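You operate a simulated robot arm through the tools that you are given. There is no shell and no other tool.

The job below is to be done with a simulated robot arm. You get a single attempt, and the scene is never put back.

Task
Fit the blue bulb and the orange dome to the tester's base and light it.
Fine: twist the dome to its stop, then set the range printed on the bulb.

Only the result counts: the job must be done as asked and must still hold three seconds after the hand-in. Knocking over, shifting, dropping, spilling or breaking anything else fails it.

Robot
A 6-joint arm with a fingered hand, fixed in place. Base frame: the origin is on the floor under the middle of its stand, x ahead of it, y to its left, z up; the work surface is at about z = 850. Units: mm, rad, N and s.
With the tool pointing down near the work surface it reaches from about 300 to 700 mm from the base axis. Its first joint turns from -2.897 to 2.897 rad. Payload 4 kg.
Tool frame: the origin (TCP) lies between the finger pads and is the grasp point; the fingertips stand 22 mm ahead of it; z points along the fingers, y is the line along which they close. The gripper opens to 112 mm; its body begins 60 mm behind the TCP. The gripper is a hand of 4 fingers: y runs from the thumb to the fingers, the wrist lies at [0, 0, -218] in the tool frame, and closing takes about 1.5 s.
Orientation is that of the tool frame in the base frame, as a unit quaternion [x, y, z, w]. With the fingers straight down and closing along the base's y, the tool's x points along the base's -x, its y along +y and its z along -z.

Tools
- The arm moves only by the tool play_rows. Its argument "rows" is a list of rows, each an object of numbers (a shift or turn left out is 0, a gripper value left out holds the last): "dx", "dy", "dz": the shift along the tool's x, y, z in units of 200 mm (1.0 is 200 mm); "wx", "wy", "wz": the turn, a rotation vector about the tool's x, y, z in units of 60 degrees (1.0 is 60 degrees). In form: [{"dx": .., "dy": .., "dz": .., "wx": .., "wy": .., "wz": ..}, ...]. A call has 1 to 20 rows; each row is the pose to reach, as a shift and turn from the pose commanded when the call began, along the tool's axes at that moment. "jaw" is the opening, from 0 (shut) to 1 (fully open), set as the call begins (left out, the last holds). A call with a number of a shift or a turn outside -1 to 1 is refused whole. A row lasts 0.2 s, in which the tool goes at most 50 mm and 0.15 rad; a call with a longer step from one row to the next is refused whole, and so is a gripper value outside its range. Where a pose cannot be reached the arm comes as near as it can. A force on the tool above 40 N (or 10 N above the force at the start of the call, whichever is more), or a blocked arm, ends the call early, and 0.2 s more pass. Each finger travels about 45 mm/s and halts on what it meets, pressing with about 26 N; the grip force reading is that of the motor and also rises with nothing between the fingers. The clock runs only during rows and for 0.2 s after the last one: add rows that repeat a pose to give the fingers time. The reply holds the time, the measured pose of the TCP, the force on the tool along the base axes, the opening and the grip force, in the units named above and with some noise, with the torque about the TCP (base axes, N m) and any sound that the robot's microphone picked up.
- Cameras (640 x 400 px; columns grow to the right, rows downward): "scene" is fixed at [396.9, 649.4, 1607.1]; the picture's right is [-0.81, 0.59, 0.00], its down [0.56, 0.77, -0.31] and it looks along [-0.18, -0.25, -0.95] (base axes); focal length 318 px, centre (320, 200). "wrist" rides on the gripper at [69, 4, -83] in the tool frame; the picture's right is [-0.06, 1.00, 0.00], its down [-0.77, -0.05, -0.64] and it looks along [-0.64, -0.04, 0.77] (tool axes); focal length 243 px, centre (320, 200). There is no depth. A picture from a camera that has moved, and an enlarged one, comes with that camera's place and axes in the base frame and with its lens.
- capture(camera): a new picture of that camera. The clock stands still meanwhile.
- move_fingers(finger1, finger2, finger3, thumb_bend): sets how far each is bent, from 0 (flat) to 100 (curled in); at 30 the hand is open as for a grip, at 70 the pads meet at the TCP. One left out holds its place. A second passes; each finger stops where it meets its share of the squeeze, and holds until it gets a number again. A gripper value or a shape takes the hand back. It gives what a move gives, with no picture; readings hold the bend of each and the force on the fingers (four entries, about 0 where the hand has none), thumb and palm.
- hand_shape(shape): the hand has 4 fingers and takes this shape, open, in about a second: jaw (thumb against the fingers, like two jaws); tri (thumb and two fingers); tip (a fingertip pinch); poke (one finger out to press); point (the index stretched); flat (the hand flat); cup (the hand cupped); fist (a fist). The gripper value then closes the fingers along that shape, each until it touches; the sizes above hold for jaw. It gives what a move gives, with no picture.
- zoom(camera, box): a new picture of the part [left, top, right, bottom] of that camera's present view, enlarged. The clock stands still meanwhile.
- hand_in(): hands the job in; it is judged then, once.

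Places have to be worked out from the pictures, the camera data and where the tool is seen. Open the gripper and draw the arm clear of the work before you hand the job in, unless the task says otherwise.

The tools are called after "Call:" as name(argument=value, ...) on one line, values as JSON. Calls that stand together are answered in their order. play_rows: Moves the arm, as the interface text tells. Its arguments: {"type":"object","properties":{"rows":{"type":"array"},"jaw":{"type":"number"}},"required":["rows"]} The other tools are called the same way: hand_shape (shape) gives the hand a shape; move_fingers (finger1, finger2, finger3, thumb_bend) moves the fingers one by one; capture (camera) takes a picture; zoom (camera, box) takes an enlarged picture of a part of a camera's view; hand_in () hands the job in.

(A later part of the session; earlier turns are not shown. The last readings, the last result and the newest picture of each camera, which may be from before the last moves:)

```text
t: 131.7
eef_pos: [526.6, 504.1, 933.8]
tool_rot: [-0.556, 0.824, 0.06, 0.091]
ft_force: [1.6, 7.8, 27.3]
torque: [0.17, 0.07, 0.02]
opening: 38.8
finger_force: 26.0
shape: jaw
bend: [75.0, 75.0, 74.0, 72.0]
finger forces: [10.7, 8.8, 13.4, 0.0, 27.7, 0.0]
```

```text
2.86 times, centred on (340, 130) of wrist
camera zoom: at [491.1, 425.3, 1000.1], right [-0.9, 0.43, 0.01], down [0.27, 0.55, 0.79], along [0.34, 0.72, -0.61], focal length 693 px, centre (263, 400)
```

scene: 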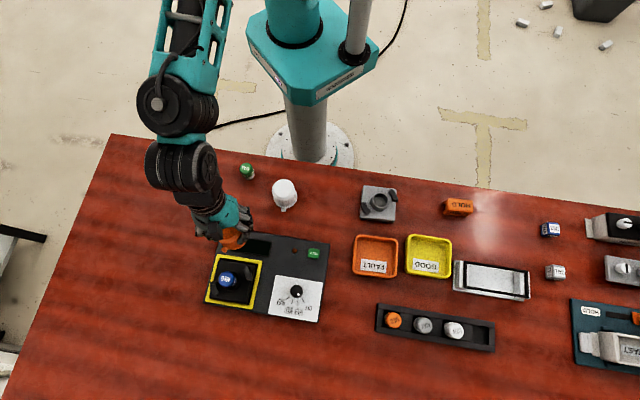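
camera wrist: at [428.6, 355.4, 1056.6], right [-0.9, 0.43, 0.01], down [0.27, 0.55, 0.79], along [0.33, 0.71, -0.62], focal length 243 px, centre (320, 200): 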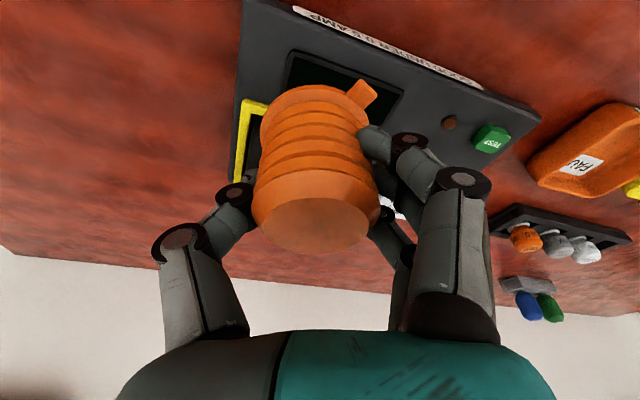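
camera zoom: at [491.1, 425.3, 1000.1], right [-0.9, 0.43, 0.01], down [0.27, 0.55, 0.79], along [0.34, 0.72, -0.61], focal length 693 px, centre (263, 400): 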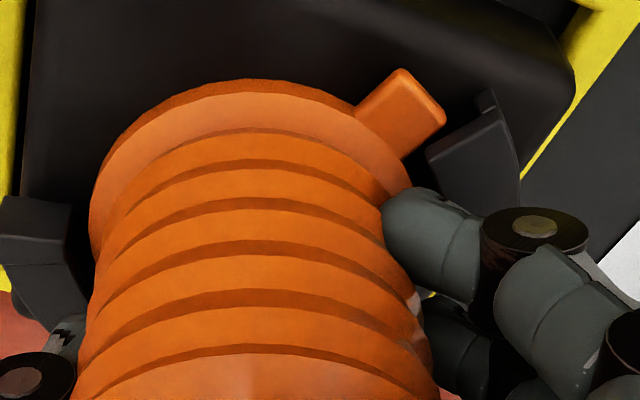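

The dome only slipped slightly in the grip; the bulb did not move. I'll take the dome off again and work the bulb down directly. First I lift the dome straight up and draw it inward.

Call:
play_rows(rows=[{"dx": -0.008, "dz": -0.035}, {"dx": -0.022, "dz": -0.1}, {"dx": -0.038, "dz": -0.175}, {"dx": -0.055, "dz": -0.25}, {"dx": -0.066, "dz": -0.303}, {"dx": 0.02, "dy": 0.03, "dz": -0.31}, {"dx": 0.12, "dy": 0.07, "dz": -0.325}, {"dx": 0.22, "dy": 0.11, "dz": -0.345}, {"dx": 0.32, "dy": 0.145, "dz": -0.365}, {"dx": 0.37, "dy": 0.16, "dz": -0.375}, {"dx": 0.37, "dy": 0.16, "dz": -0.375}])

Call:
zoom(camera="scene", box=[217, 258, 253, 294])

```text
t: 134.1
eef_pos: [463.2, 433.2, 989.1]
tool_rot: [-0.557, 0.823, 0.058, 0.088]
ft_force: [0.3, -0.1, -3.6]
torque: [0.01, 0.0, 0.0]
opening: 37.9
finger_force: 26.0
shape: jaw
bend: [73.0, 74.0, 73.0, 71.0]
finger forces: [9.7, 8.1, 9.2, 0.0, 23.1, 0.0]
```

```text
11.11 times, centred on (235, 276) of scene
camera zoom: at [396.9, 649.4, 1607.1], right [-0.81, 0.59, 0.0], down [0.56, 0.77, -0.31], along [-0.18, -0.25, -0.95], focal length 3535 px, centre (1264, -644)
```

zoom: 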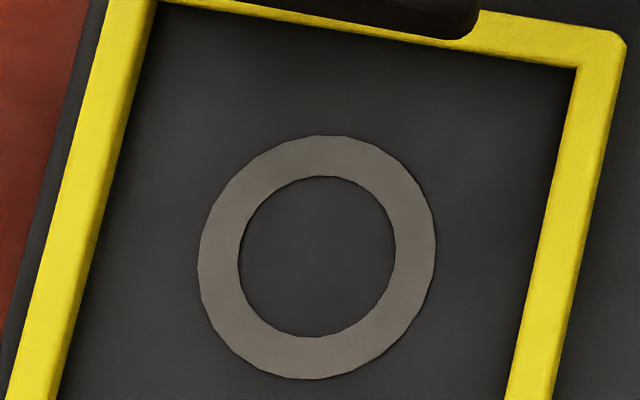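

The base module itself came up with the dome: it is a separate part that only sits in the tester's bay, and the dome is clinging to it. I hold still and look at what is in the hand.

Call:
capture(camera="wrist")

Call:
zoom(camera="scene", box=[190, 200, 290, 310])

Call:
zoom(camera="wrist", box=[200, 40, 440, 240])

```text
taken
camera wrist: at [428.0, 355.4, 1056.4], right [-0.9, 0.43, 0.01], down [0.27, 0.55, 0.79], along [0.33, 0.71, -0.61], focal length 243 px, centre (320, 200)
```

wrist: 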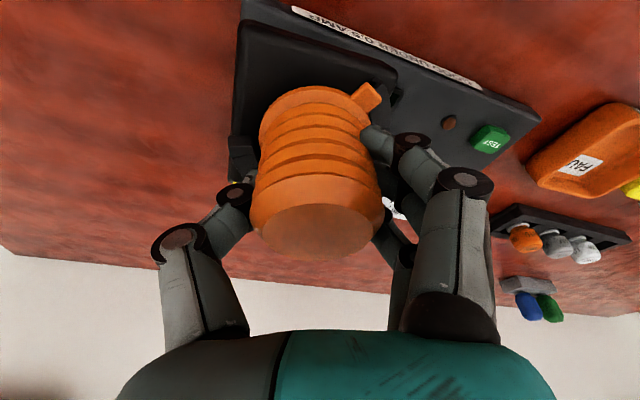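

```text
3.64 times, centred on (240, 255) of scene
camera zoom: at [396.9, 649.4, 1607.1], right [-0.81, 0.59, 0.0], down [0.56, 0.77, -0.31], along [-0.18, -0.25, -0.95], focal length 1157 px, centre (611, 0)
```

zoom: 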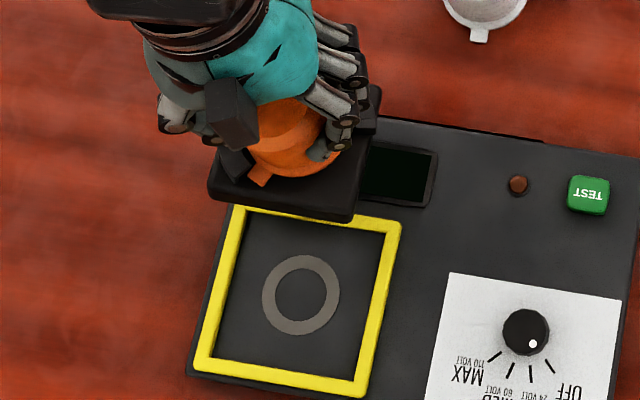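

```text
2.00 times, centred on (320, 140) of wrist
camera zoom: at [428.0, 355.4, 1056.4], right [-0.9, 0.43, 0.01], down [0.27, 0.55, 0.79], along [0.33, 0.71, -0.61], focal length 485 px, centre (320, 320)
```

zoom: 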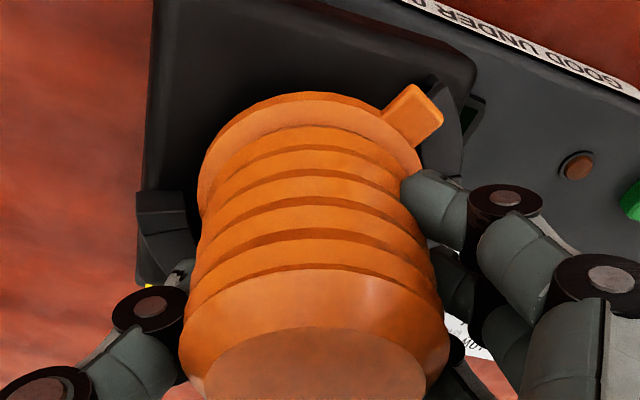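

The whole stack — base, bulb and dome — hangs in the hand. Since the base is loose anyway, the safest course is to set it down on free table closer to the robot, at about (465, 300), where I can work with an upright hand. I move there slowly.

Call:
play_rows(rows=[{"dx": 0.03, "dy": -0.013, "dz": -0.006}, {"dx": 0.08, "dy": -0.034, "dz": -0.015}, {"dx": 0.14, "dy": -0.06, "dz": -0.025}, {"dx": 0.21, "dy": -0.09, "dz": -0.035}, {"dx": 0.28, "dy": -0.12, "dz": -0.045}, {"dx": 0.35, "dy": -0.15, "dz": -0.055}, {"dx": 0.42, "dy": -0.18, "dz": -0.066}, {"dx": 0.49, "dy": -0.21, "dz": -0.08}, {"dx": 0.55, "dy": -0.235, "dz": -0.095}, {"dx": 0.59, "dy": -0.253, "dz": -0.105}, {"dx": 0.603, "dy": -0.257, "dz": -0.11}, {"dx": 0.603, "dy": -0.257, "dz": -0.11}])

Call:
capture(camera="wrist")

Call:
zoom(camera="scene", box=[160, 150, 290, 270])

```text
t: 136.7
eef_pos: [466.6, 299.5, 984.4]
tool_rot: [-0.556, 0.824, 0.059, 0.089]
ft_force: [-0.6, 0.7, -3.7]
torque: [0.03, 0.01, -0.01]
opening: 37.8
finger_force: 26.0
shape: jaw
bend: [73.0, 74.0, 73.0, 71.0]
finger forces: [9.5, 8.0, 9.1, 0.0, 23.0, 0.0]
```

```text
taken
camera wrist: at [430.1, 222.5, 1052.3], right [-0.9, 0.43, 0.01], down [0.27, 0.55, 0.79], along [0.33, 0.71, -0.61], focal length 243 px, centre (320, 200)
```

wrist: 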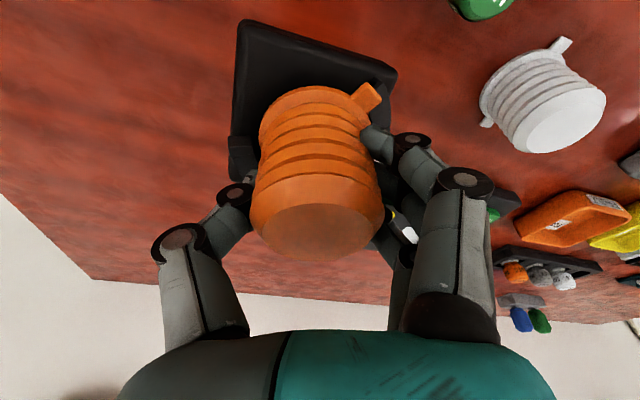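

```text
3.33 times, centred on (225, 210) of scene
camera zoom: at [396.9, 649.4, 1607.1], right [-0.81, 0.59, 0.0], down [0.56, 0.77, -0.31], along [-0.18, -0.25, -0.95], focal length 1060 px, centre (637, 167)
```

zoom: 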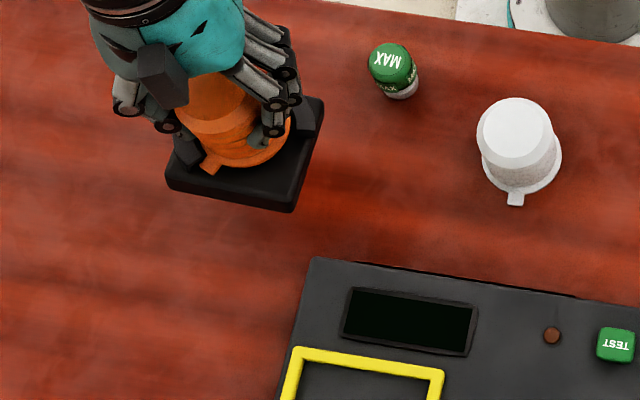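

The stack is over free table. I lower it 50 mm, then creep down to touch.

Call:
play_rows(rows=[{"dx": 0.006, "dz": 0.03}, {"dx": 0.016, "dz": 0.075}, {"dx": 0.027, "dz": 0.125}, {"dx": 0.037, "dz": 0.17}, {"dx": 0.047, "dz": 0.215}, {"dx": 0.053, "dz": 0.2445}, {"dx": 0.053, "dz": 0.2445}])

Call:
play_rows(rows=[{"dx": 0.002, "dz": 0.01}, {"dx": 0.004, "dz": 0.02}, {"dx": 0.0055, "dz": 0.026}, {"dx": 0.007, "dz": 0.032}, {"dx": 0.008, "dz": 0.037}])

Call:
zoom(camera="scene", box=[160, 150, 290, 270])

```text
t: 138.3
eef_pos: [466.4, 299.6, 934.0]
tool_rot: [-0.556, 0.824, 0.057, 0.088]
ft_force: [0.8, -0.8, -3.0]
torque: [-0.01, 0.06, 0.0]
opening: 37.7
finger_force: 26.3
shape: jaw
bend: [73.0, 74.0, 73.0, 71.0]
finger forces: [9.6, 8.1, 9.3, 0.0, 23.4, 0.0]
```

```text
t: 139.5
eef_pos: [466.9, 300.1, 928.6]
tool_rot: [-0.557, 0.824, 0.058, 0.088]
ft_force: [1.0, -0.3, -2.7]
torque: [-0.02, 0.05, -0.01]
opening: 37.6
finger_force: 26.3
shape: jaw
bend: [73.0, 74.0, 73.0, 71.0]
finger forces: [9.5, 7.9, 9.1, 0.0, 23.5, 0.0]
```

```text
3.33 times, centred on (225, 210) of scene
camera zoom: at [396.9, 649.4, 1607.1], right [-0.81, 0.59, 0.0], down [0.56, 0.77, -0.31], along [-0.18, -0.25, -0.95], focal length 1060 px, centre (637, 167)
```

zoom: 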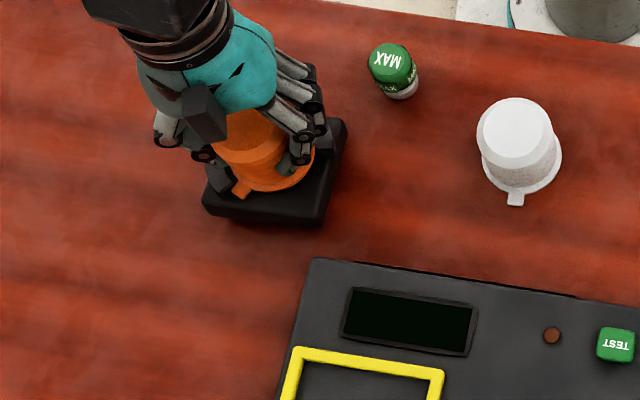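

No contact yet. I continue creeping down.

Call:
play_rows(rows=[{"dx": 0.001, "dz": 0.005}, {"dx": 0.002, "dz": 0.01}, {"dx": 0.0032, "dz": 0.015}, {"dx": 0.0043, "dz": 0.02}, {"dx": 0.0054, "dz": 0.025}])

Call:
play_rows(rows=[{"dx": 0.001, "dz": 0.005}, {"dx": 0.002, "dz": 0.01}, {"dx": 0.0032, "dz": 0.015}, {"dx": 0.0032, "dz": 0.015}])

Call:
capture(camera="wrist")

```text
t: 140.7
eef_pos: [465.2, 298.5, 923.5]
tool_rot: [-0.557, 0.824, 0.058, 0.089]
ft_force: [-0.1, 0.5, 2.9]
torque: [0.01, 0.09, -0.04]
opening: 37.6
finger_force: 25.6
shape: jaw
bend: [73.0, 74.0, 73.0, 71.0]
finger forces: [9.9, 8.0, 9.6, 0.1, 23.5, 0.0]
```

```text
t: 141.7
eef_pos: [465.5, 300.4, 919.6]
tool_rot: [-0.556, 0.824, 0.059, 0.089]
ft_force: [2.5, 4.1, 15.0]
torque: [0.05, 0.32, -0.05]
opening: 37.9
finger_force: 26.5
shape: jaw
bend: [74.0, 74.0, 73.0, 71.0]
finger forces: [12.3, 8.4, 10.6, 0.0, 26.6, 0.0]
```

```text
taken
camera wrist: at [430.1, 222.4, 987.4], right [-0.9, 0.43, 0.01], down [0.27, 0.55, 0.79], along [0.33, 0.72, -0.61], focal length 243 px, centre (320, 200)
```

wrist: 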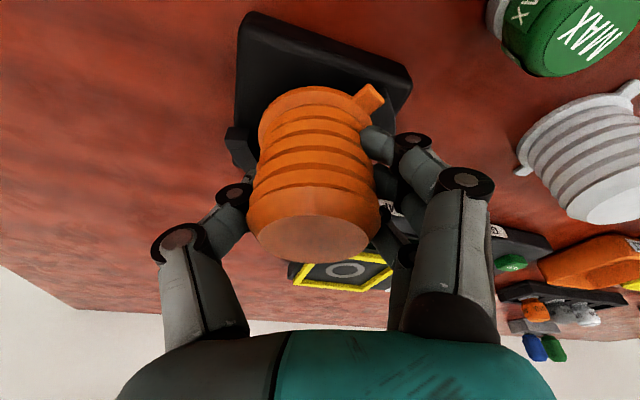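

The base now stands on the table (contact at TCP z ≈ 924). I look closely at how the dome sits on it.

Call:
zoom(camera="wrist", box=[220, 0, 420, 170])

Call:
zoom(camera="scene", box=[190, 160, 240, 210])

```text
2.35 times, centred on (320, 85) of wrist
camera zoom: at [430.1, 222.4, 987.4], right [-0.9, 0.43, 0.01], down [0.27, 0.55, 0.79], along [0.33, 0.72, -0.61], focal length 571 px, centre (320, 471)
```

zoom: 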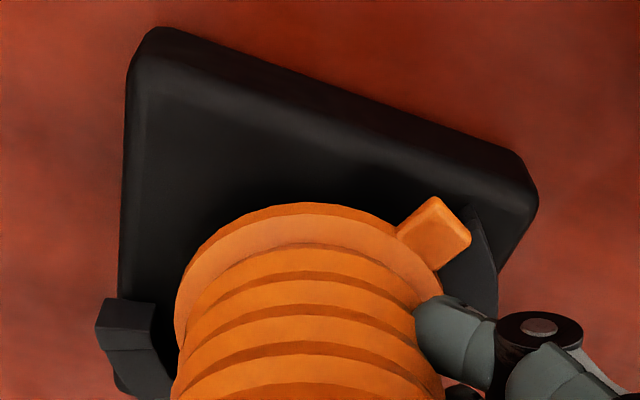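

```text
8.00 times, centred on (215, 185) of scene
camera zoom: at [396.9, 649.4, 1607.1], right [-0.81, 0.59, 0.0], down [0.56, 0.77, -0.31], along [-0.18, -0.25, -0.95], focal length 2545 px, centre (1160, 320)
```

zoom: 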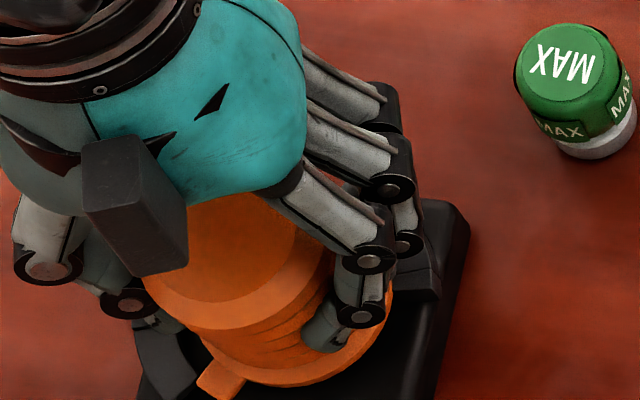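

I zoom in on the tab and hook to judge their relative heights.

Call:
zoom(camera="wrist", box=[335, 60, 405, 130])

Call:
zoom(camera="wrist", box=[225, 90, 305, 180])

```text
5.71 times, centred on (370, 95) of wrist
camera zoom: at [430.1, 222.4, 987.4], right [-0.9, 0.43, 0.01], down [0.27, 0.55, 0.79], along [0.33, 0.72, -0.61], focal length 1386 px, centre (34, 800)
```

zoom: 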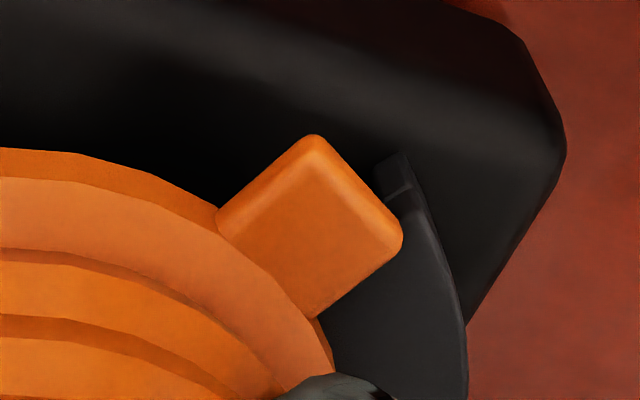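

```text
4.44 times, centred on (265, 135) of wrist
camera zoom: at [430.1, 222.4, 987.4], right [-0.9, 0.43, 0.01], down [0.27, 0.55, 0.79], along [0.33, 0.72, -0.61], focal length 1078 px, centre (564, 489)
```

zoom: 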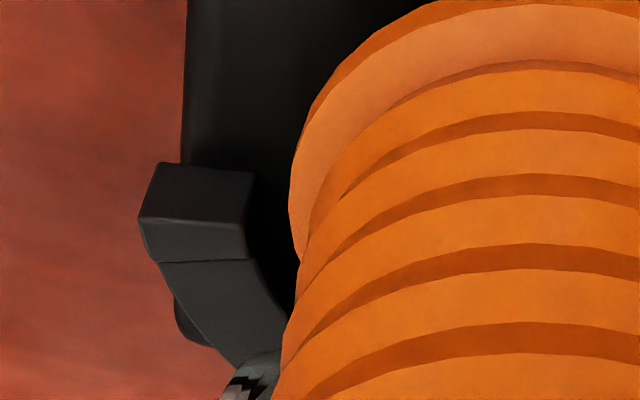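

The base has slid down a little relative to the dome. I release the dome here; it will rest on the base while I reposition the hand upright.

Call:
play_rows(rows=[{"dx": -0.0015, "dz": -0.0075}, {"dx": -0.002, "dz": -0.01}, {"dx": -0.002, "dz": -0.01}])

Call:
play_rows(rows=[{"dz": 0}, {"dz": 0}, {"dz": 0}, {"dz": 0}, {"dz": 0}, {"dz": 0}], jaw=0.75)

Call:
capture(camera="wrist")

Call:
zoom(camera="wrist", box=[220, 0, 420, 170])

```text
t: 142.5
eef_pos: [465.7, 299.5, 921.1]
tool_rot: [-0.557, 0.824, 0.059, 0.088]
ft_force: [3.2, 2.2, 5.7]
torque: [0.02, 0.1, -0.02]
opening: 37.7
finger_force: 25.7
shape: jaw
bend: [74.0, 74.0, 73.0, 71.0]
finger forces: [10.5, 8.3, 9.9, 0.1, 25.6, 0.0]
```

```text
t: 143.9
eef_pos: [464.8, 300.6, 921.2]
tool_rot: [-0.557, 0.824, 0.059, 0.087]
ft_force: [0.0, 1.2, -0.8]
torque: [-0.02, 0.03, -0.02]
opening: 83.6
finger_force: 0.0
shape: jaw
bend: [64.0, 64.0, 64.0, 60.0]
finger forces: [0.1, 0.1, 0.0, 0.1, 0.1, 0.0]
```

```text
taken
camera wrist: at [429.7, 222.3, 989.1], right [-0.9, 0.43, 0.01], down [0.27, 0.55, 0.79], along [0.33, 0.71, -0.61], focal length 243 px, centre (320, 200)
```

wrist: 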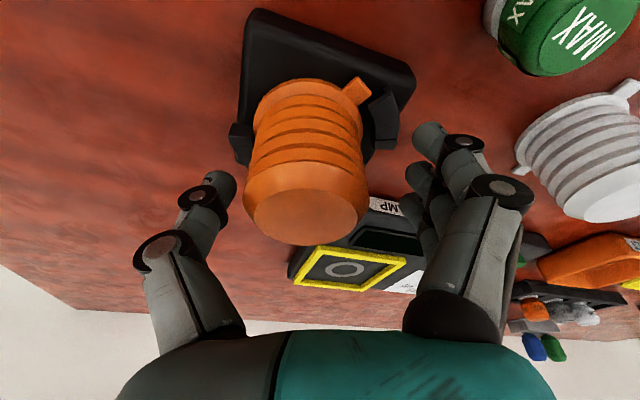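

```text
2.35 times, centred on (320, 85) of wrist
camera zoom: at [429.7, 222.3, 989.1], right [-0.9, 0.43, 0.01], down [0.27, 0.55, 0.79], along [0.33, 0.71, -0.61], focal length 571 px, centre (320, 471)
```

zoom: 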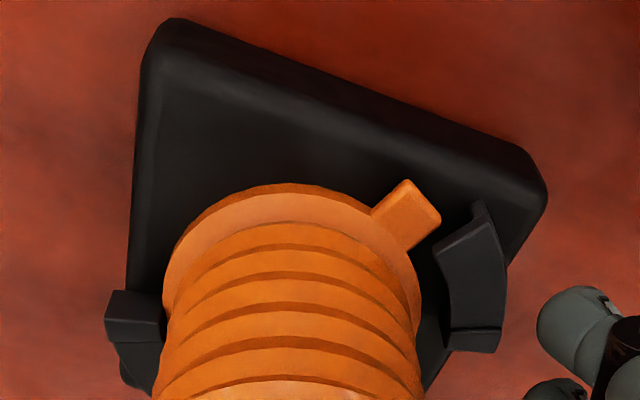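

After the release the dome seems to have dropped down onto the base's plate. I lift the open hand straight up and away to see the stack properly.

Call:
play_rows(rows=[{"dx": -0.01, "dz": -0.05}, {"dx": -0.03, "dz": -0.14}, {"dx": -0.055, "dz": -0.26}, {"dx": -0.08, "dz": -0.38}, {"dx": 0.02, "dz": -0.44}, {"dx": 0.12, "dz": -0.46}, {"dx": 0.24, "dz": -0.48}, {"dx": 0.32, "dz": -0.5}, {"dx": 0.32, "dz": -0.5}])

Call:
zoom(camera="scene", box=[185, 150, 255, 220])

Call:
capture(camera="wrist")

```text
t: 145.9
eef_pos: [435.2, 221.6, 1007.1]
tool_rot: [-0.557, 0.824, 0.06, 0.087]
ft_force: [0.8, 0.3, -0.2]
torque: [0.02, -0.01, -0.02]
opening: 83.8
finger_force: 0.0
shape: jaw
bend: [64.0, 64.0, 64.0, 60.0]
finger forces: [0.0, 0.0, 0.1, 0.0, 0.0, 0.0]
```

```text
5.71 times, centred on (220, 185) of scene
camera zoom: at [396.9, 649.4, 1607.1], right [-0.81, 0.59, 0.0], down [0.56, 0.77, -0.31], along [-0.18, -0.25, -0.95], focal length 1818 px, centre (891, 286)
```

zoom: 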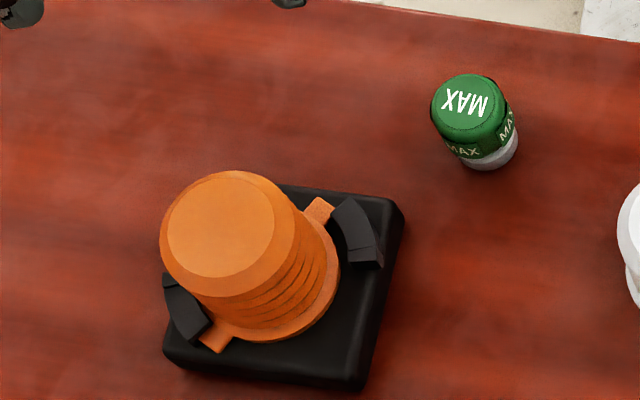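

```text
taken
camera wrist: at [398.5, 144.3, 1074.0], right [-0.9, 0.43, 0.01], down [0.27, 0.55, 0.79], along [0.33, 0.71, -0.62], focal length 243 px, centre (320, 200)
```

wrist: 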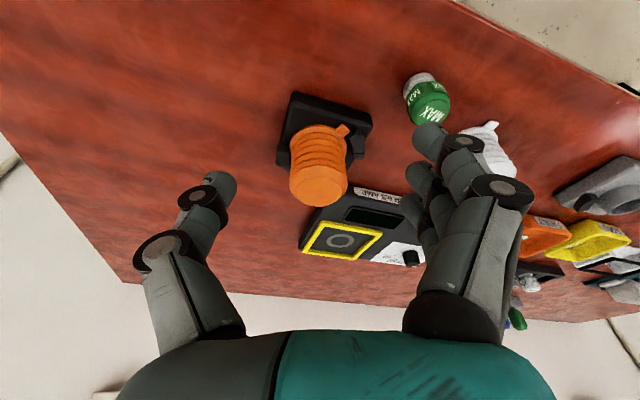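

The stack stands upright on the table, with both tabs right beside the hooks' entries. I zoom in to see whether the flange lies on the plate.

Call:
zoom(camera="scene", box=[200, 178, 230, 202])

Call:
zoom(camera="wrist", box=[270, 80, 380, 210])

```text
16.00 times, centred on (215, 190) of scene
camera zoom: at [396.9, 649.4, 1607.1], right [-0.81, 0.59, 0.0], down [0.56, 0.77, -0.31], along [-0.18, -0.25, -0.95], focal length 5090 px, centre (2000, 360)
```

zoom: 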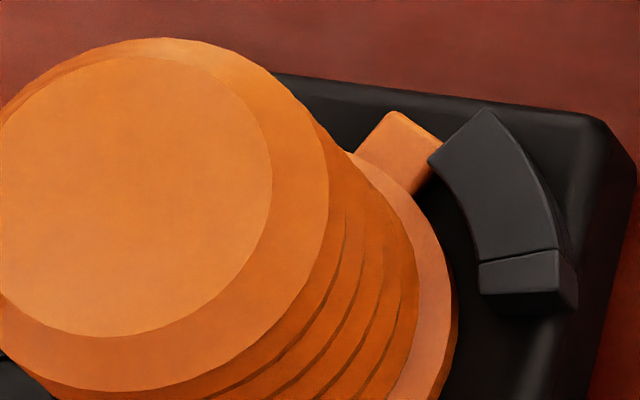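

```text
3.08 times, centred on (325, 145) of wrist
camera zoom: at [398.5, 144.3, 1074.0], right [-0.9, 0.43, 0.01], down [0.27, 0.55, 0.79], along [0.33, 0.71, -0.62], focal length 746 px, centre (305, 369)
```

zoom: 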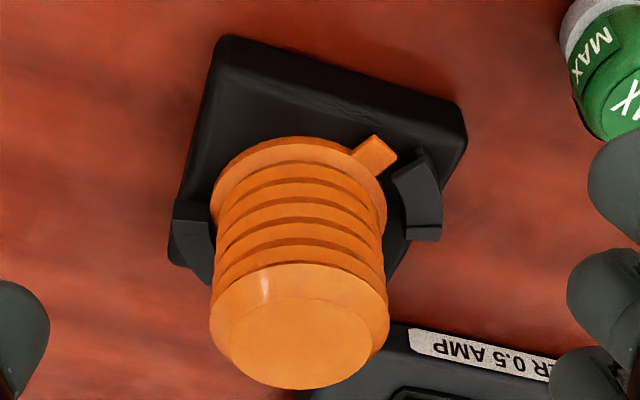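

The scene picture shows a tab lying partly under the hook's edge: the dome is fully down on the plate and ready to be twisted. I'll grip it with the lean set so that, after a 42° clockwise twist, the lean points radially for the bay. I move above the stack and turn the hand.

Call:
play_rows(rows=[{"dx": -0.04, "dy": -0.002, "dz": 0.02, "wx": -0.01, "wz": -0.045}, {"dx": -0.1, "dy": -0.006, "dz": 0.05, "wx": -0.02, "wz": -0.092}, {"dx": -0.17, "dy": -0.01, "dz": 0.09, "wx": -0.03, "wz": -0.14}, {"dx": -0.24, "dy": -0.014, "dz": 0.13, "wx": -0.04, "wz": -0.186}, {"dx": -0.31, "dy": -0.018, "dz": 0.165, "wx": -0.05, "wz": -0.232}, {"dx": -0.353, "dy": -0.0205, "dz": 0.189, "wx": -0.0595, "wz": -0.2768}, {"dx": -0.353, "dy": -0.0205, "dz": 0.189, "wx": -0.0595, "wz": -0.2768}])

Call:
zoom(camera="wrist", box=[200, 0, 440, 200])

```text
t: 147.5
eef_pos: [467.2, 293.0, 983.6]
tool_rot: [-0.672, 0.733, 0.071, 0.079]
ft_force: [-0.2, -0.2, 0.3]
torque: [-0.02, 0.04, 0.01]
opening: 84.1
finger_force: 0.1
shape: jaw
bend: [64.0, 64.0, 64.0, 60.0]
finger forces: [0.1, 0.0, 0.0, 0.1, 0.0, 0.0]
```

```text
2.00 times, centred on (320, 100) of wrist
camera zoom: at [456.2, 207.3, 1050.9], right [-0.99, 0.15, 0.01], down [0.1, 0.61, 0.79], along [0.11, 0.78, -0.62], focal length 485 px, centre (320, 400)
```

zoom: 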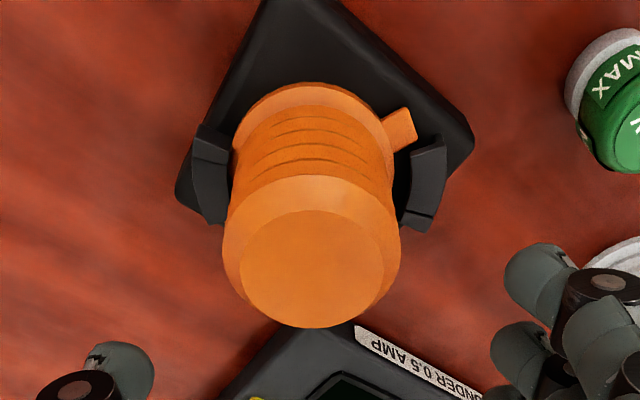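

The hand's lean now points to about 84°. I correct by 2 mm and descend around the dome to TCP z ≈ 921, then close gently.

Call:
play_rows(rows=[{"dx": 0.008, "dy": -0.008, "dz": 0.045}, {"dx": 0.024, "dy": -0.0085, "dz": 0.125}, {"dx": 0.04, "dy": -0.0085, "dz": 0.205}, {"dx": 0.054, "dy": -0.0085, "dz": 0.275}, {"dx": 0.061, "dy": -0.0085, "dz": 0.308}, {"dx": 0.061, "dy": -0.0085, "dz": 0.308}])

Call:
play_rows(rows=[{"dz": 0}, {"dz": 0}, {"dz": 0}, {"dz": 0}, {"dz": 0}, {"dz": 0}, {"dz": 0}], jaw=0.25)

Call:
capture(camera="wrist")

Call:
zoom(camera="scene", box=[180, 140, 260, 220])

```text
t: 148.9
eef_pos: [468.4, 292.7, 919.2]
tool_rot: [-0.673, 0.732, 0.07, 0.078]
ft_force: [0.0, -0.3, -0.7]
torque: [-0.02, 0.01, -0.02]
opening: 83.8
finger_force: 0.0
shape: jaw
bend: [64.0, 64.0, 64.0, 60.0]
finger forces: [0.0, 0.0, 0.0, 0.0, 0.0, 0.1]
```

```text
t: 150.5
eef_pos: [469.8, 292.6, 920.4]
tool_rot: [-0.673, 0.733, 0.071, 0.078]
ft_force: [-1.0, 0.0, 0.0]
torque: [0.0, 0.06, 0.01]
opening: 39.3
finger_force: 25.6
shape: jaw
bend: [73.0, 73.0, 73.0, 70.0]
finger forces: [8.3, 8.0, 8.7, 0.1, 23.2, 0.1]
```

```text
taken
camera wrist: at [457.7, 208.1, 987.5], right [-0.99, 0.15, 0.01], down [0.1, 0.61, 0.79], along [0.11, 0.78, -0.62], focal length 243 px, centre (320, 200)
```

wrist: 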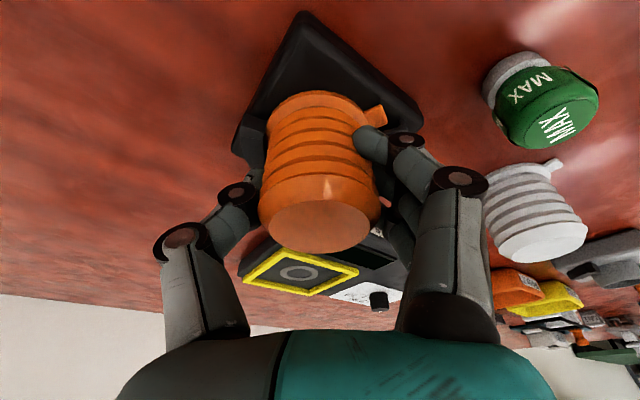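

```text
5.00 times, centred on (220, 180) of scene
camera zoom: at [396.9, 649.4, 1607.1], right [-0.81, 0.59, 0.0], down [0.56, 0.77, -0.31], along [-0.18, -0.25, -0.95], focal length 1591 px, centre (820, 300)
```

zoom: 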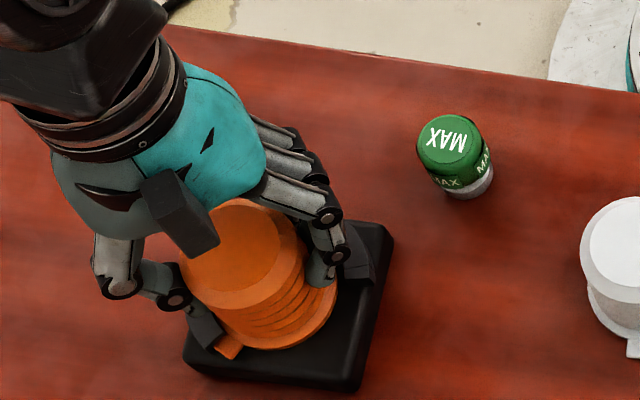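

The dome is gripped. I twist it 20° clockwise first and check whether it turns relative to the base.

Call:
play_rows(rows=[{"dx": -0.0008, "dy": -0.0003, "wx": 0.0176, "wz": 0.0815}, {"dx": -0.0016, "dy": -0.0006, "wx": 0.0352, "wz": 0.163}, {"dx": -0.0024, "dy": -0.0009, "wx": 0.0528, "wy": 0.0005, "wz": 0.2444}, {"dx": -0.0032, "dy": -0.0012, "wx": 0.0704, "wy": 0.0007, "wz": 0.326}, {"dx": -0.0032, "dy": -0.0012, "wx": 0.0704, "wy": 0.0007, "wz": 0.326}])

Call:
zoom(camera="wrist", box=[220, 0, 440, 180])

Call:
zoom(camera="scene", box=[190, 160, 250, 220])

```text
t: 151.7
eef_pos: [468.9, 295.3, 921.5]
tool_rot: [-0.534, 0.839, 0.056, 0.089]
ft_force: [-0.6, -0.9, -1.6]
torque: [-0.06, 0.1, 0.01]
opening: 39.0
finger_force: 25.8
shape: jaw
bend: [73.0, 73.0, 73.0, 70.0]
finger forces: [9.4, 7.9, 9.0, 0.0, 23.8, 0.0]
```

```text
2.22 times, centred on (330, 90) of wrist
camera zoom: at [429.4, 218.2, 988.5], right [-0.88, 0.48, 0.01], down [0.3, 0.54, 0.79], along [0.37, 0.7, -0.62], focal length 539 px, centre (298, 444)
```

zoom: 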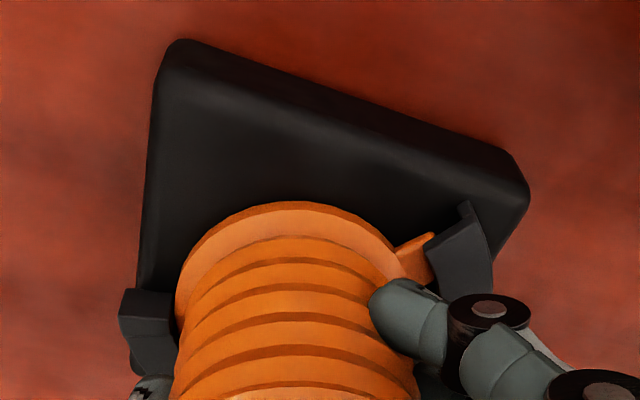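

```text
6.67 times, centred on (220, 190) of scene
camera zoom: at [396.9, 649.4, 1607.1], right [-0.81, 0.59, 0.0], down [0.56, 0.77, -0.31], along [-0.18, -0.25, -0.95], focal length 2121 px, centre (987, 267)
```

zoom: 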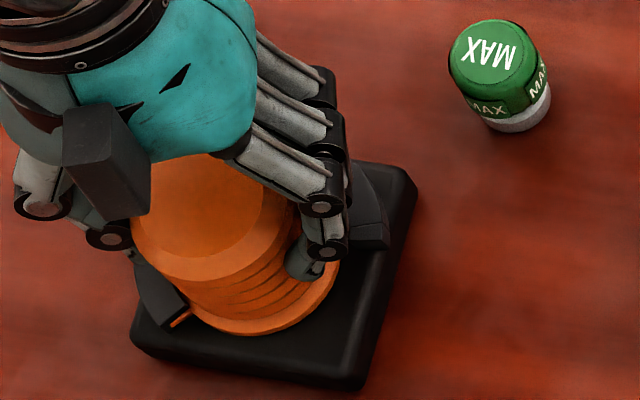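

The tabs are sliding under the hooks nicely with almost no torque. I continue 22° more, toward the stop.

Call:
play_rows(rows=[{"dx": -0.0008, "dy": -0.0003, "wx": 0.0153, "wz": 0.0717}, {"dx": -0.0016, "dy": -0.0006, "wx": 0.0307, "wz": 0.1434}, {"dx": -0.0024, "dy": -0.0009, "wx": 0.046, "wz": 0.2152}, {"dx": -0.0032, "dy": -0.0012, "wx": 0.0614, "wz": 0.2869}, {"dx": -0.0036, "dy": -0.0014, "wx": 0.0767, "wz": 0.3586}, {"dx": -0.0036, "dy": -0.0014, "wx": 0.0767, "wz": 0.3586}])

Call:
zoom(camera="wrist", box=[220, 0, 440, 180])

Call:
zoom(camera="scene", box=[190, 160, 250, 220])

```text
t: 153.1
eef_pos: [470.2, 294.4, 920.6]
tool_rot: [-0.364, 0.926, 0.038, 0.099]
ft_force: [0.7, 0.5, -2.5]
torque: [0.01, 0.05, 0.0]
opening: 39.1
finger_force: 25.7
shape: jaw
bend: [73.0, 73.0, 73.0, 70.0]
finger forces: [9.3, 8.0, 9.1, 0.1, 23.8, 0.0]
```

```text
2.22 times, centred on (330, 90) of wrist
camera zoom: at [404.8, 239.1, 988.6], right [-0.63, 0.77, 0.01], down [0.48, 0.38, 0.79], along [0.6, 0.51, -0.62], focal length 539 px, centre (298, 444)
```

zoom: 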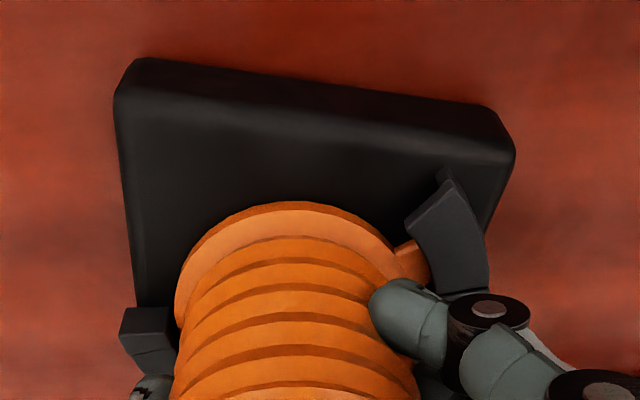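

```text
6.67 times, centred on (220, 190) of scene
camera zoom: at [396.9, 649.4, 1607.1], right [-0.81, 0.59, 0.0], down [0.56, 0.77, -0.31], along [-0.18, -0.25, -0.95], focal length 2121 px, centre (987, 267)
```

zoom: 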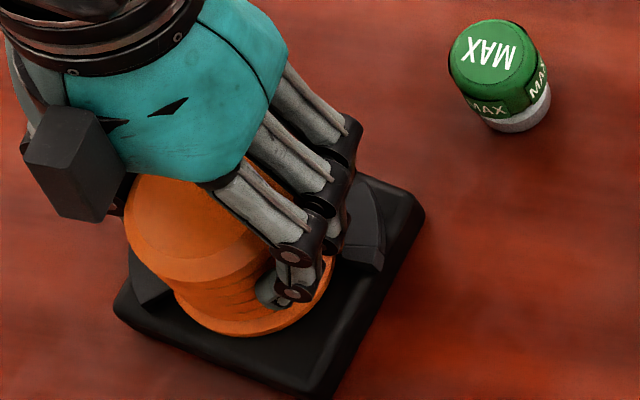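

On the free table the base turned along for part of it; the tabs are now about 11° short of the stop but well under the hooks, so the stack is locked together. The final twist can be done with the base held in its bay. I lift the stack by the dome, slowly.

Call:
play_rows(rows=[{"dx": -0.004, "dz": -0.018}, {"dx": -0.01, "dz": -0.045}, {"dx": -0.019, "dz": -0.085}, {"dx": -0.029, "dz": -0.135}, {"dx": -0.04, "dz": -0.185}, {"dx": -0.051, "dz": -0.235}, {"dx": -0.06, "dz": -0.275}, {"dx": -0.0633, "dz": -0.294}, {"dx": -0.0633, "dz": -0.294}])

Call:
capture(camera="wrist")

Call:
zoom(camera="scene", box=[180, 140, 260, 220])

```text
t: 155.1
eef_pos: [469.3, 292.4, 981.4]
tool_rot: [-0.364, 0.925, 0.038, 0.098]
ft_force: [-0.4, -0.4, -4.1]
torque: [-0.02, 0.01, 0.04]
opening: 38.9
finger_force: 26.3
shape: jaw
bend: [73.0, 73.0, 73.0, 70.0]
finger forces: [8.7, 8.1, 9.0, 0.0, 23.4, 0.0]
```

```text
taken
camera wrist: at [404.8, 239.4, 1048.7], right [-0.64, 0.77, 0.01], down [0.48, 0.38, 0.79], along [0.6, 0.51, -0.62], focal length 243 px, centre (320, 200)
```

wrist: 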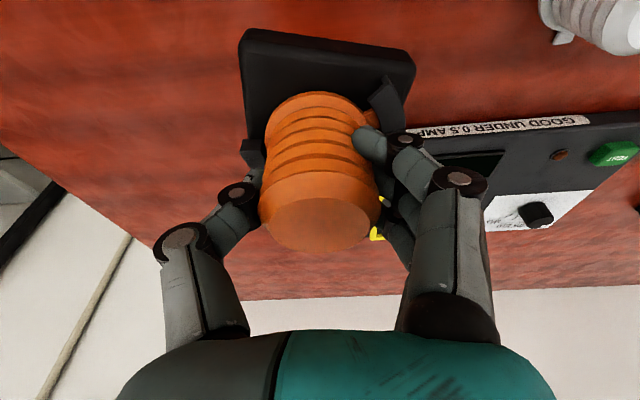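

```text
5.00 times, centred on (220, 180) of scene
camera zoom: at [396.9, 649.4, 1607.1], right [-0.81, 0.59, 0.0], down [0.56, 0.77, -0.31], along [-0.18, -0.25, -0.95], focal length 1591 px, centre (820, 300)
```

zoom: 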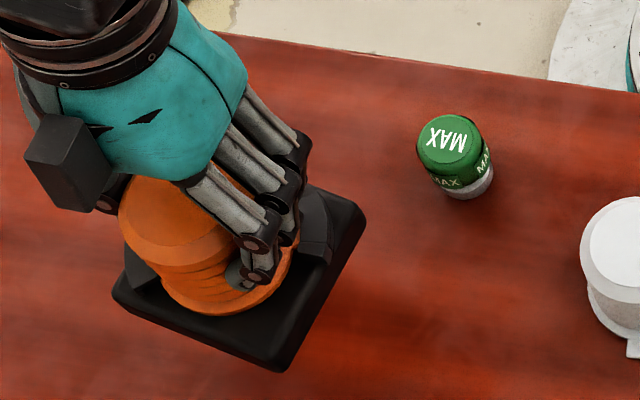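

The stack hangs securely from the dome (about 4 N). I carry it toward the tester, turning it back about 15° so that the base squares up with the bay.

Call:
play_rows(rows=[{"dx": -0.02, "dy": 0.023, "dz": 0.004, "wx": -0.004, "wz": -0.018}, {"dx": -0.06, "dy": 0.07, "dz": 0.013, "wx": -0.009, "wz": -0.042}, {"dx": -0.115, "dy": 0.134, "dz": 0.025, "wx": -0.015, "wz": -0.07}, {"dx": -0.175, "dy": 0.203, "dz": 0.037, "wx": -0.022, "wz": -0.1}, {"dx": -0.235, "dy": 0.273, "dz": 0.05, "wx": -0.028, "wz": -0.13}, {"dx": -0.295, "dy": 0.343, "dz": 0.063, "wx": -0.034, "wz": -0.16}, {"dx": -0.355, "dy": 0.413, "dz": 0.076, "wx": -0.041, "wz": -0.19}, {"dx": -0.41, "dy": 0.477, "dz": 0.088, "wx": -0.047, "wz": -0.22}, {"dx": -0.45, "dy": 0.523, "dz": 0.096, "wx": -0.052, "wz": -0.24}, {"dx": -0.462, "dy": 0.537, "dz": 0.0987, "wx": -0.0528, "wz": -0.245}, {"dx": -0.462, "dy": 0.537, "dz": 0.0987, "wx": -0.0528, "wz": -0.245}])

Call:
capture(camera="wrist")

Call:
zoom(camera="scene", box=[180, 200, 280, 310])

```text
t: 157.5
eef_pos: [466.5, 437.9, 981.1]
tool_rot: [-0.483, 0.869, 0.05, 0.092]
ft_force: [0.6, 0.0, -4.0]
torque: [-0.04, -0.01, -0.03]
opening: 38.9
finger_force: 26.1
shape: jaw
bend: [73.0, 73.0, 73.0, 70.0]
finger forces: [8.9, 8.1, 9.2, 0.1, 23.3, 0.0]
```

```text
taken
camera wrist: at [417.1, 367.4, 1048.4], right [-0.81, 0.58, 0.01], down [0.37, 0.5, 0.79], along [0.45, 0.65, -0.62], focal length 243 px, centre (320, 200)
```

wrist: 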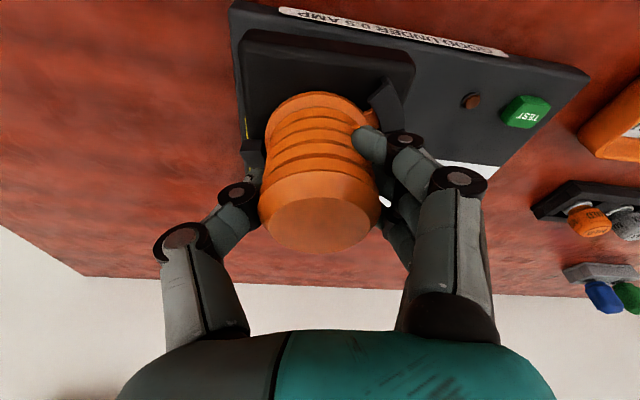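

```text
3.64 times, centred on (230, 255) of scene
camera zoom: at [396.9, 649.4, 1607.1], right [-0.81, 0.59, 0.0], down [0.56, 0.77, -0.31], along [-0.18, -0.25, -0.95], focal length 1157 px, centre (647, 0)
```

zoom: 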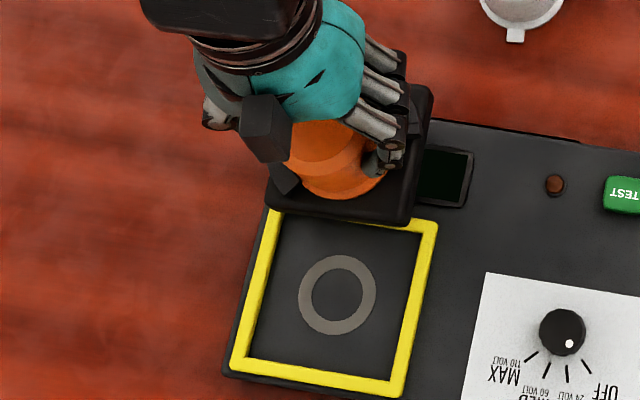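

The base now looks nearly square with the frame. I zoom in to measure its edge directions precisely.

Call:
zoom(camera="scene", box=[195, 235, 255, 275])

Call:
zoom(camera="wrist", box=[220, 0, 440, 160])

```text
10.00 times, centred on (225, 255) of scene
camera zoom: at [396.9, 649.4, 1607.1], right [-0.81, 0.59, 0.0], down [0.56, 0.77, -0.31], along [-0.18, -0.25, -0.95], focal length 3181 px, centre (1270, -350)
```

zoom: 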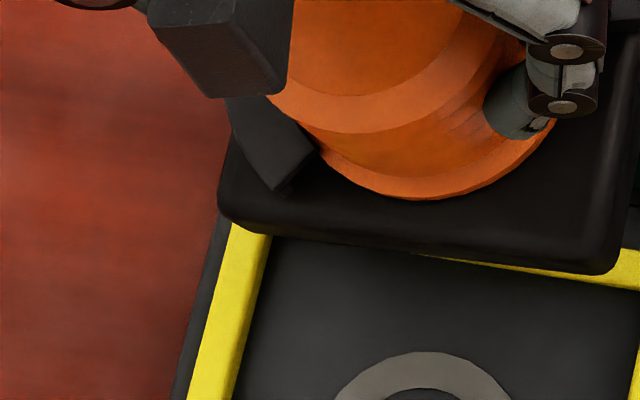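

```text
2.50 times, centred on (330, 80) of wrist
camera zoom: at [417.1, 367.4, 1048.4], right [-0.81, 0.58, 0.01], down [0.37, 0.5, 0.79], along [0.45, 0.65, -0.62], focal length 606 px, centre (295, 500)
```

zoom: 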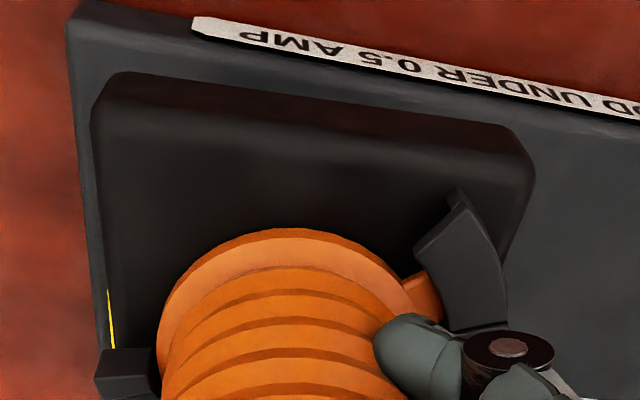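

The base is about 1.8° too far counter-clockwise. I correct that and move it over the bay, its underside still about 16 mm above the frame.

Call:
play_rows(rows=[{"dx": -0.03, "dy": -0.007, "dz": 0.008, "wx": 0.001, "wz": 0.006}, {"dx": -0.085, "dy": -0.019, "dz": 0.02, "wx": 0.002, "wz": 0.012}, {"dx": -0.15, "dy": -0.033, "dz": 0.034, "wx": 0.003, "wz": 0.018}, {"dx": -0.215, "dy": -0.047, "dz": 0.05, "wx": 0.005, "wz": 0.024}, {"dx": -0.285, "dy": -0.062, "dz": 0.07, "wx": 0.0063, "wz": 0.0293}, {"dx": -0.35, "dy": -0.076, "dz": 0.105, "wx": 0.0063, "wz": 0.0293}, {"dx": -0.39, "dy": -0.085, "dz": 0.15, "wx": 0.0063, "wz": 0.0293}, {"dx": -0.397, "dy": -0.0865, "dz": 0.19, "wx": 0.0063, "wz": 0.0293}, {"dx": -0.399, "dy": -0.0865, "dz": 0.206, "wx": 0.0063, "wz": 0.0293}, {"dx": -0.399, "dy": -0.0865, "dz": 0.206, "wx": 0.0063, "wz": 0.0293}])

Call:
zoom(camera="scene", box=[195, 240, 275, 310])

Call:
capture(camera="wrist")

```text
t: 159.7
eef_pos: [527.4, 502.3, 956.8]
tool_rot: [-0.468, 0.877, 0.049, 0.093]
ft_force: [0.1, 0.3, -3.8]
torque: [0.02, 0.01, -0.01]
opening: 39.0
finger_force: 26.3
shape: jaw
bend: [73.0, 73.0, 73.0, 70.0]
finger forces: [9.2, 8.0, 9.4, 0.0, 23.4, 0.1]
```

```text
5.71 times, centred on (235, 275) of scene
camera zoom: at [396.9, 649.4, 1607.1], right [-0.81, 0.59, 0.0], down [0.56, 0.77, -0.31], along [-0.18, -0.25, -0.95], focal length 1818 px, centre (806, -229)
```

zoom: 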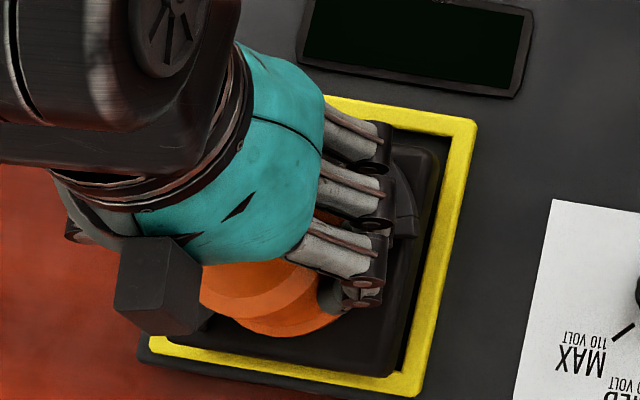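

```text
taken
camera wrist: at [475.6, 433.2, 1024.9], right [-0.8, 0.61, 0.01], down [0.38, 0.48, 0.79], along [0.47, 0.63, -0.62], focal length 243 px, centre (320, 200)
```

wrist: 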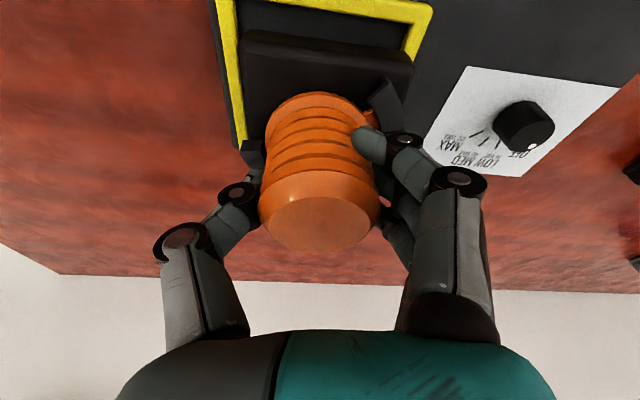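

The base hovers over the bay. I zoom both cameras to compare the base's edges with the frame.

Call:
zoom(camera="wrist", box=[200, 0, 440, 170])

Call:
zoom(camera="scene", box=[205, 262, 265, 306])

```text
2.35 times, centred on (320, 85) of wrist
camera zoom: at [475.6, 433.2, 1024.9], right [-0.8, 0.61, 0.01], down [0.38, 0.48, 0.79], along [0.47, 0.63, -0.62], focal length 571 px, centre (320, 471)
```

zoom: 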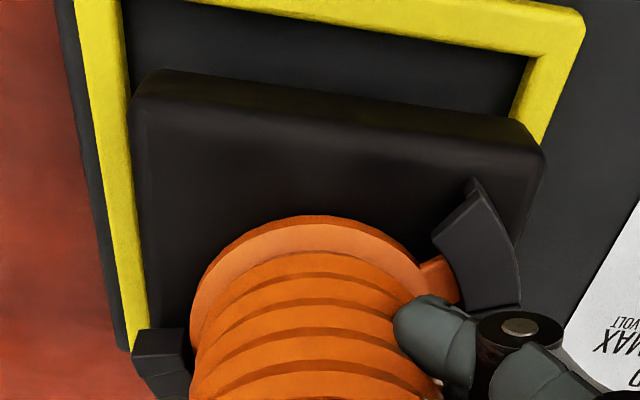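

```text
9.09 times, centred on (235, 284) of scene
camera zoom: at [396.9, 649.4, 1607.1], right [-0.81, 0.59, 0.0], down [0.56, 0.77, -0.31], along [-0.18, -0.25, -0.95], focal length 2892 px, centre (1093, -564)
```

zoom: 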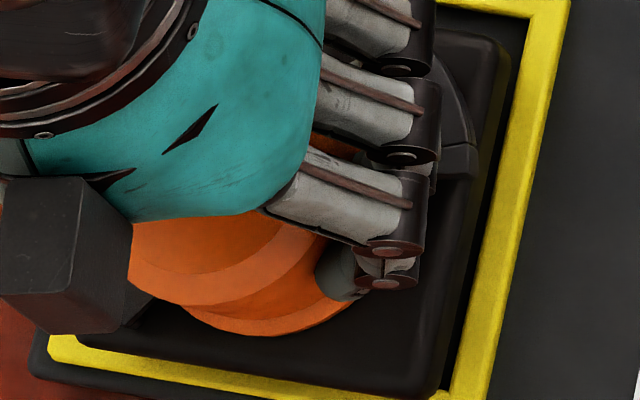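

My edge measurements suggest the base hangs lower and a bit off from the dome's axis. I zoom closely on the tab and hook to see how they are engaged.

Call:
zoom(camera="wrist", box=[340, 70, 420, 140])

Call:
zoom(camera="wrist", box=[230, 90, 310, 170])

Call:
zoom(camera="scene", box=[215, 268, 250, 300])

```text
5.71 times, centred on (380, 105) of wrist
camera zoom: at [475.6, 433.2, 1024.9], right [-0.8, 0.61, 0.01], down [0.38, 0.48, 0.79], along [0.47, 0.63, -0.62], focal length 1386 px, centre (-23, 743)
```

zoom: 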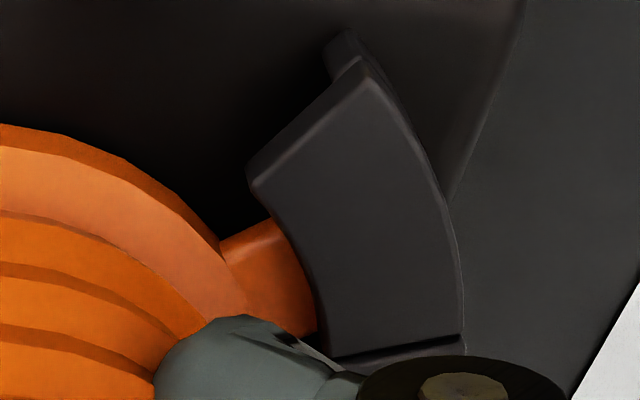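

```text
5.00 times, centred on (270, 130) of wrist
camera zoom: at [475.6, 433.2, 1024.9], right [-0.8, 0.61, 0.01], down [0.38, 0.48, 0.79], along [0.47, 0.63, -0.62], focal length 1213 px, centre (570, 550)
```

zoom: 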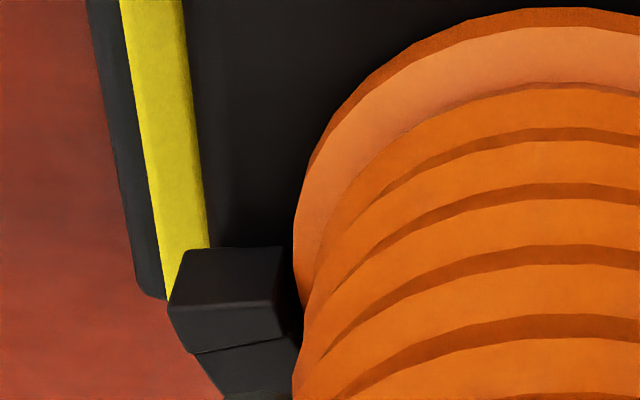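

```text
12.50 times, centred on (232, 284) of scene
camera zoom: at [396.9, 649.4, 1607.1], right [-0.81, 0.59, 0.0], down [0.56, 0.77, -0.31], along [-0.18, -0.25, -0.95], focal length 3976 px, centre (1414, -850)
```

zoom: 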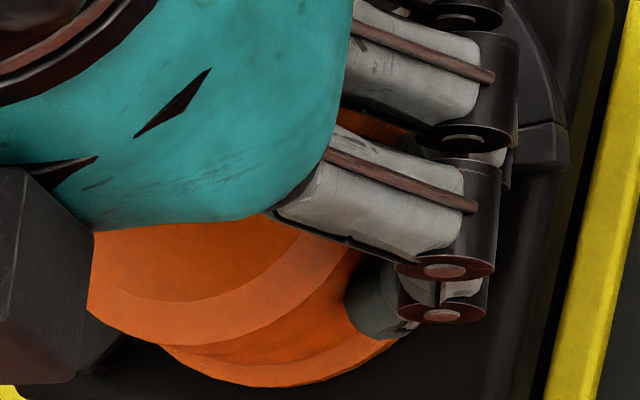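

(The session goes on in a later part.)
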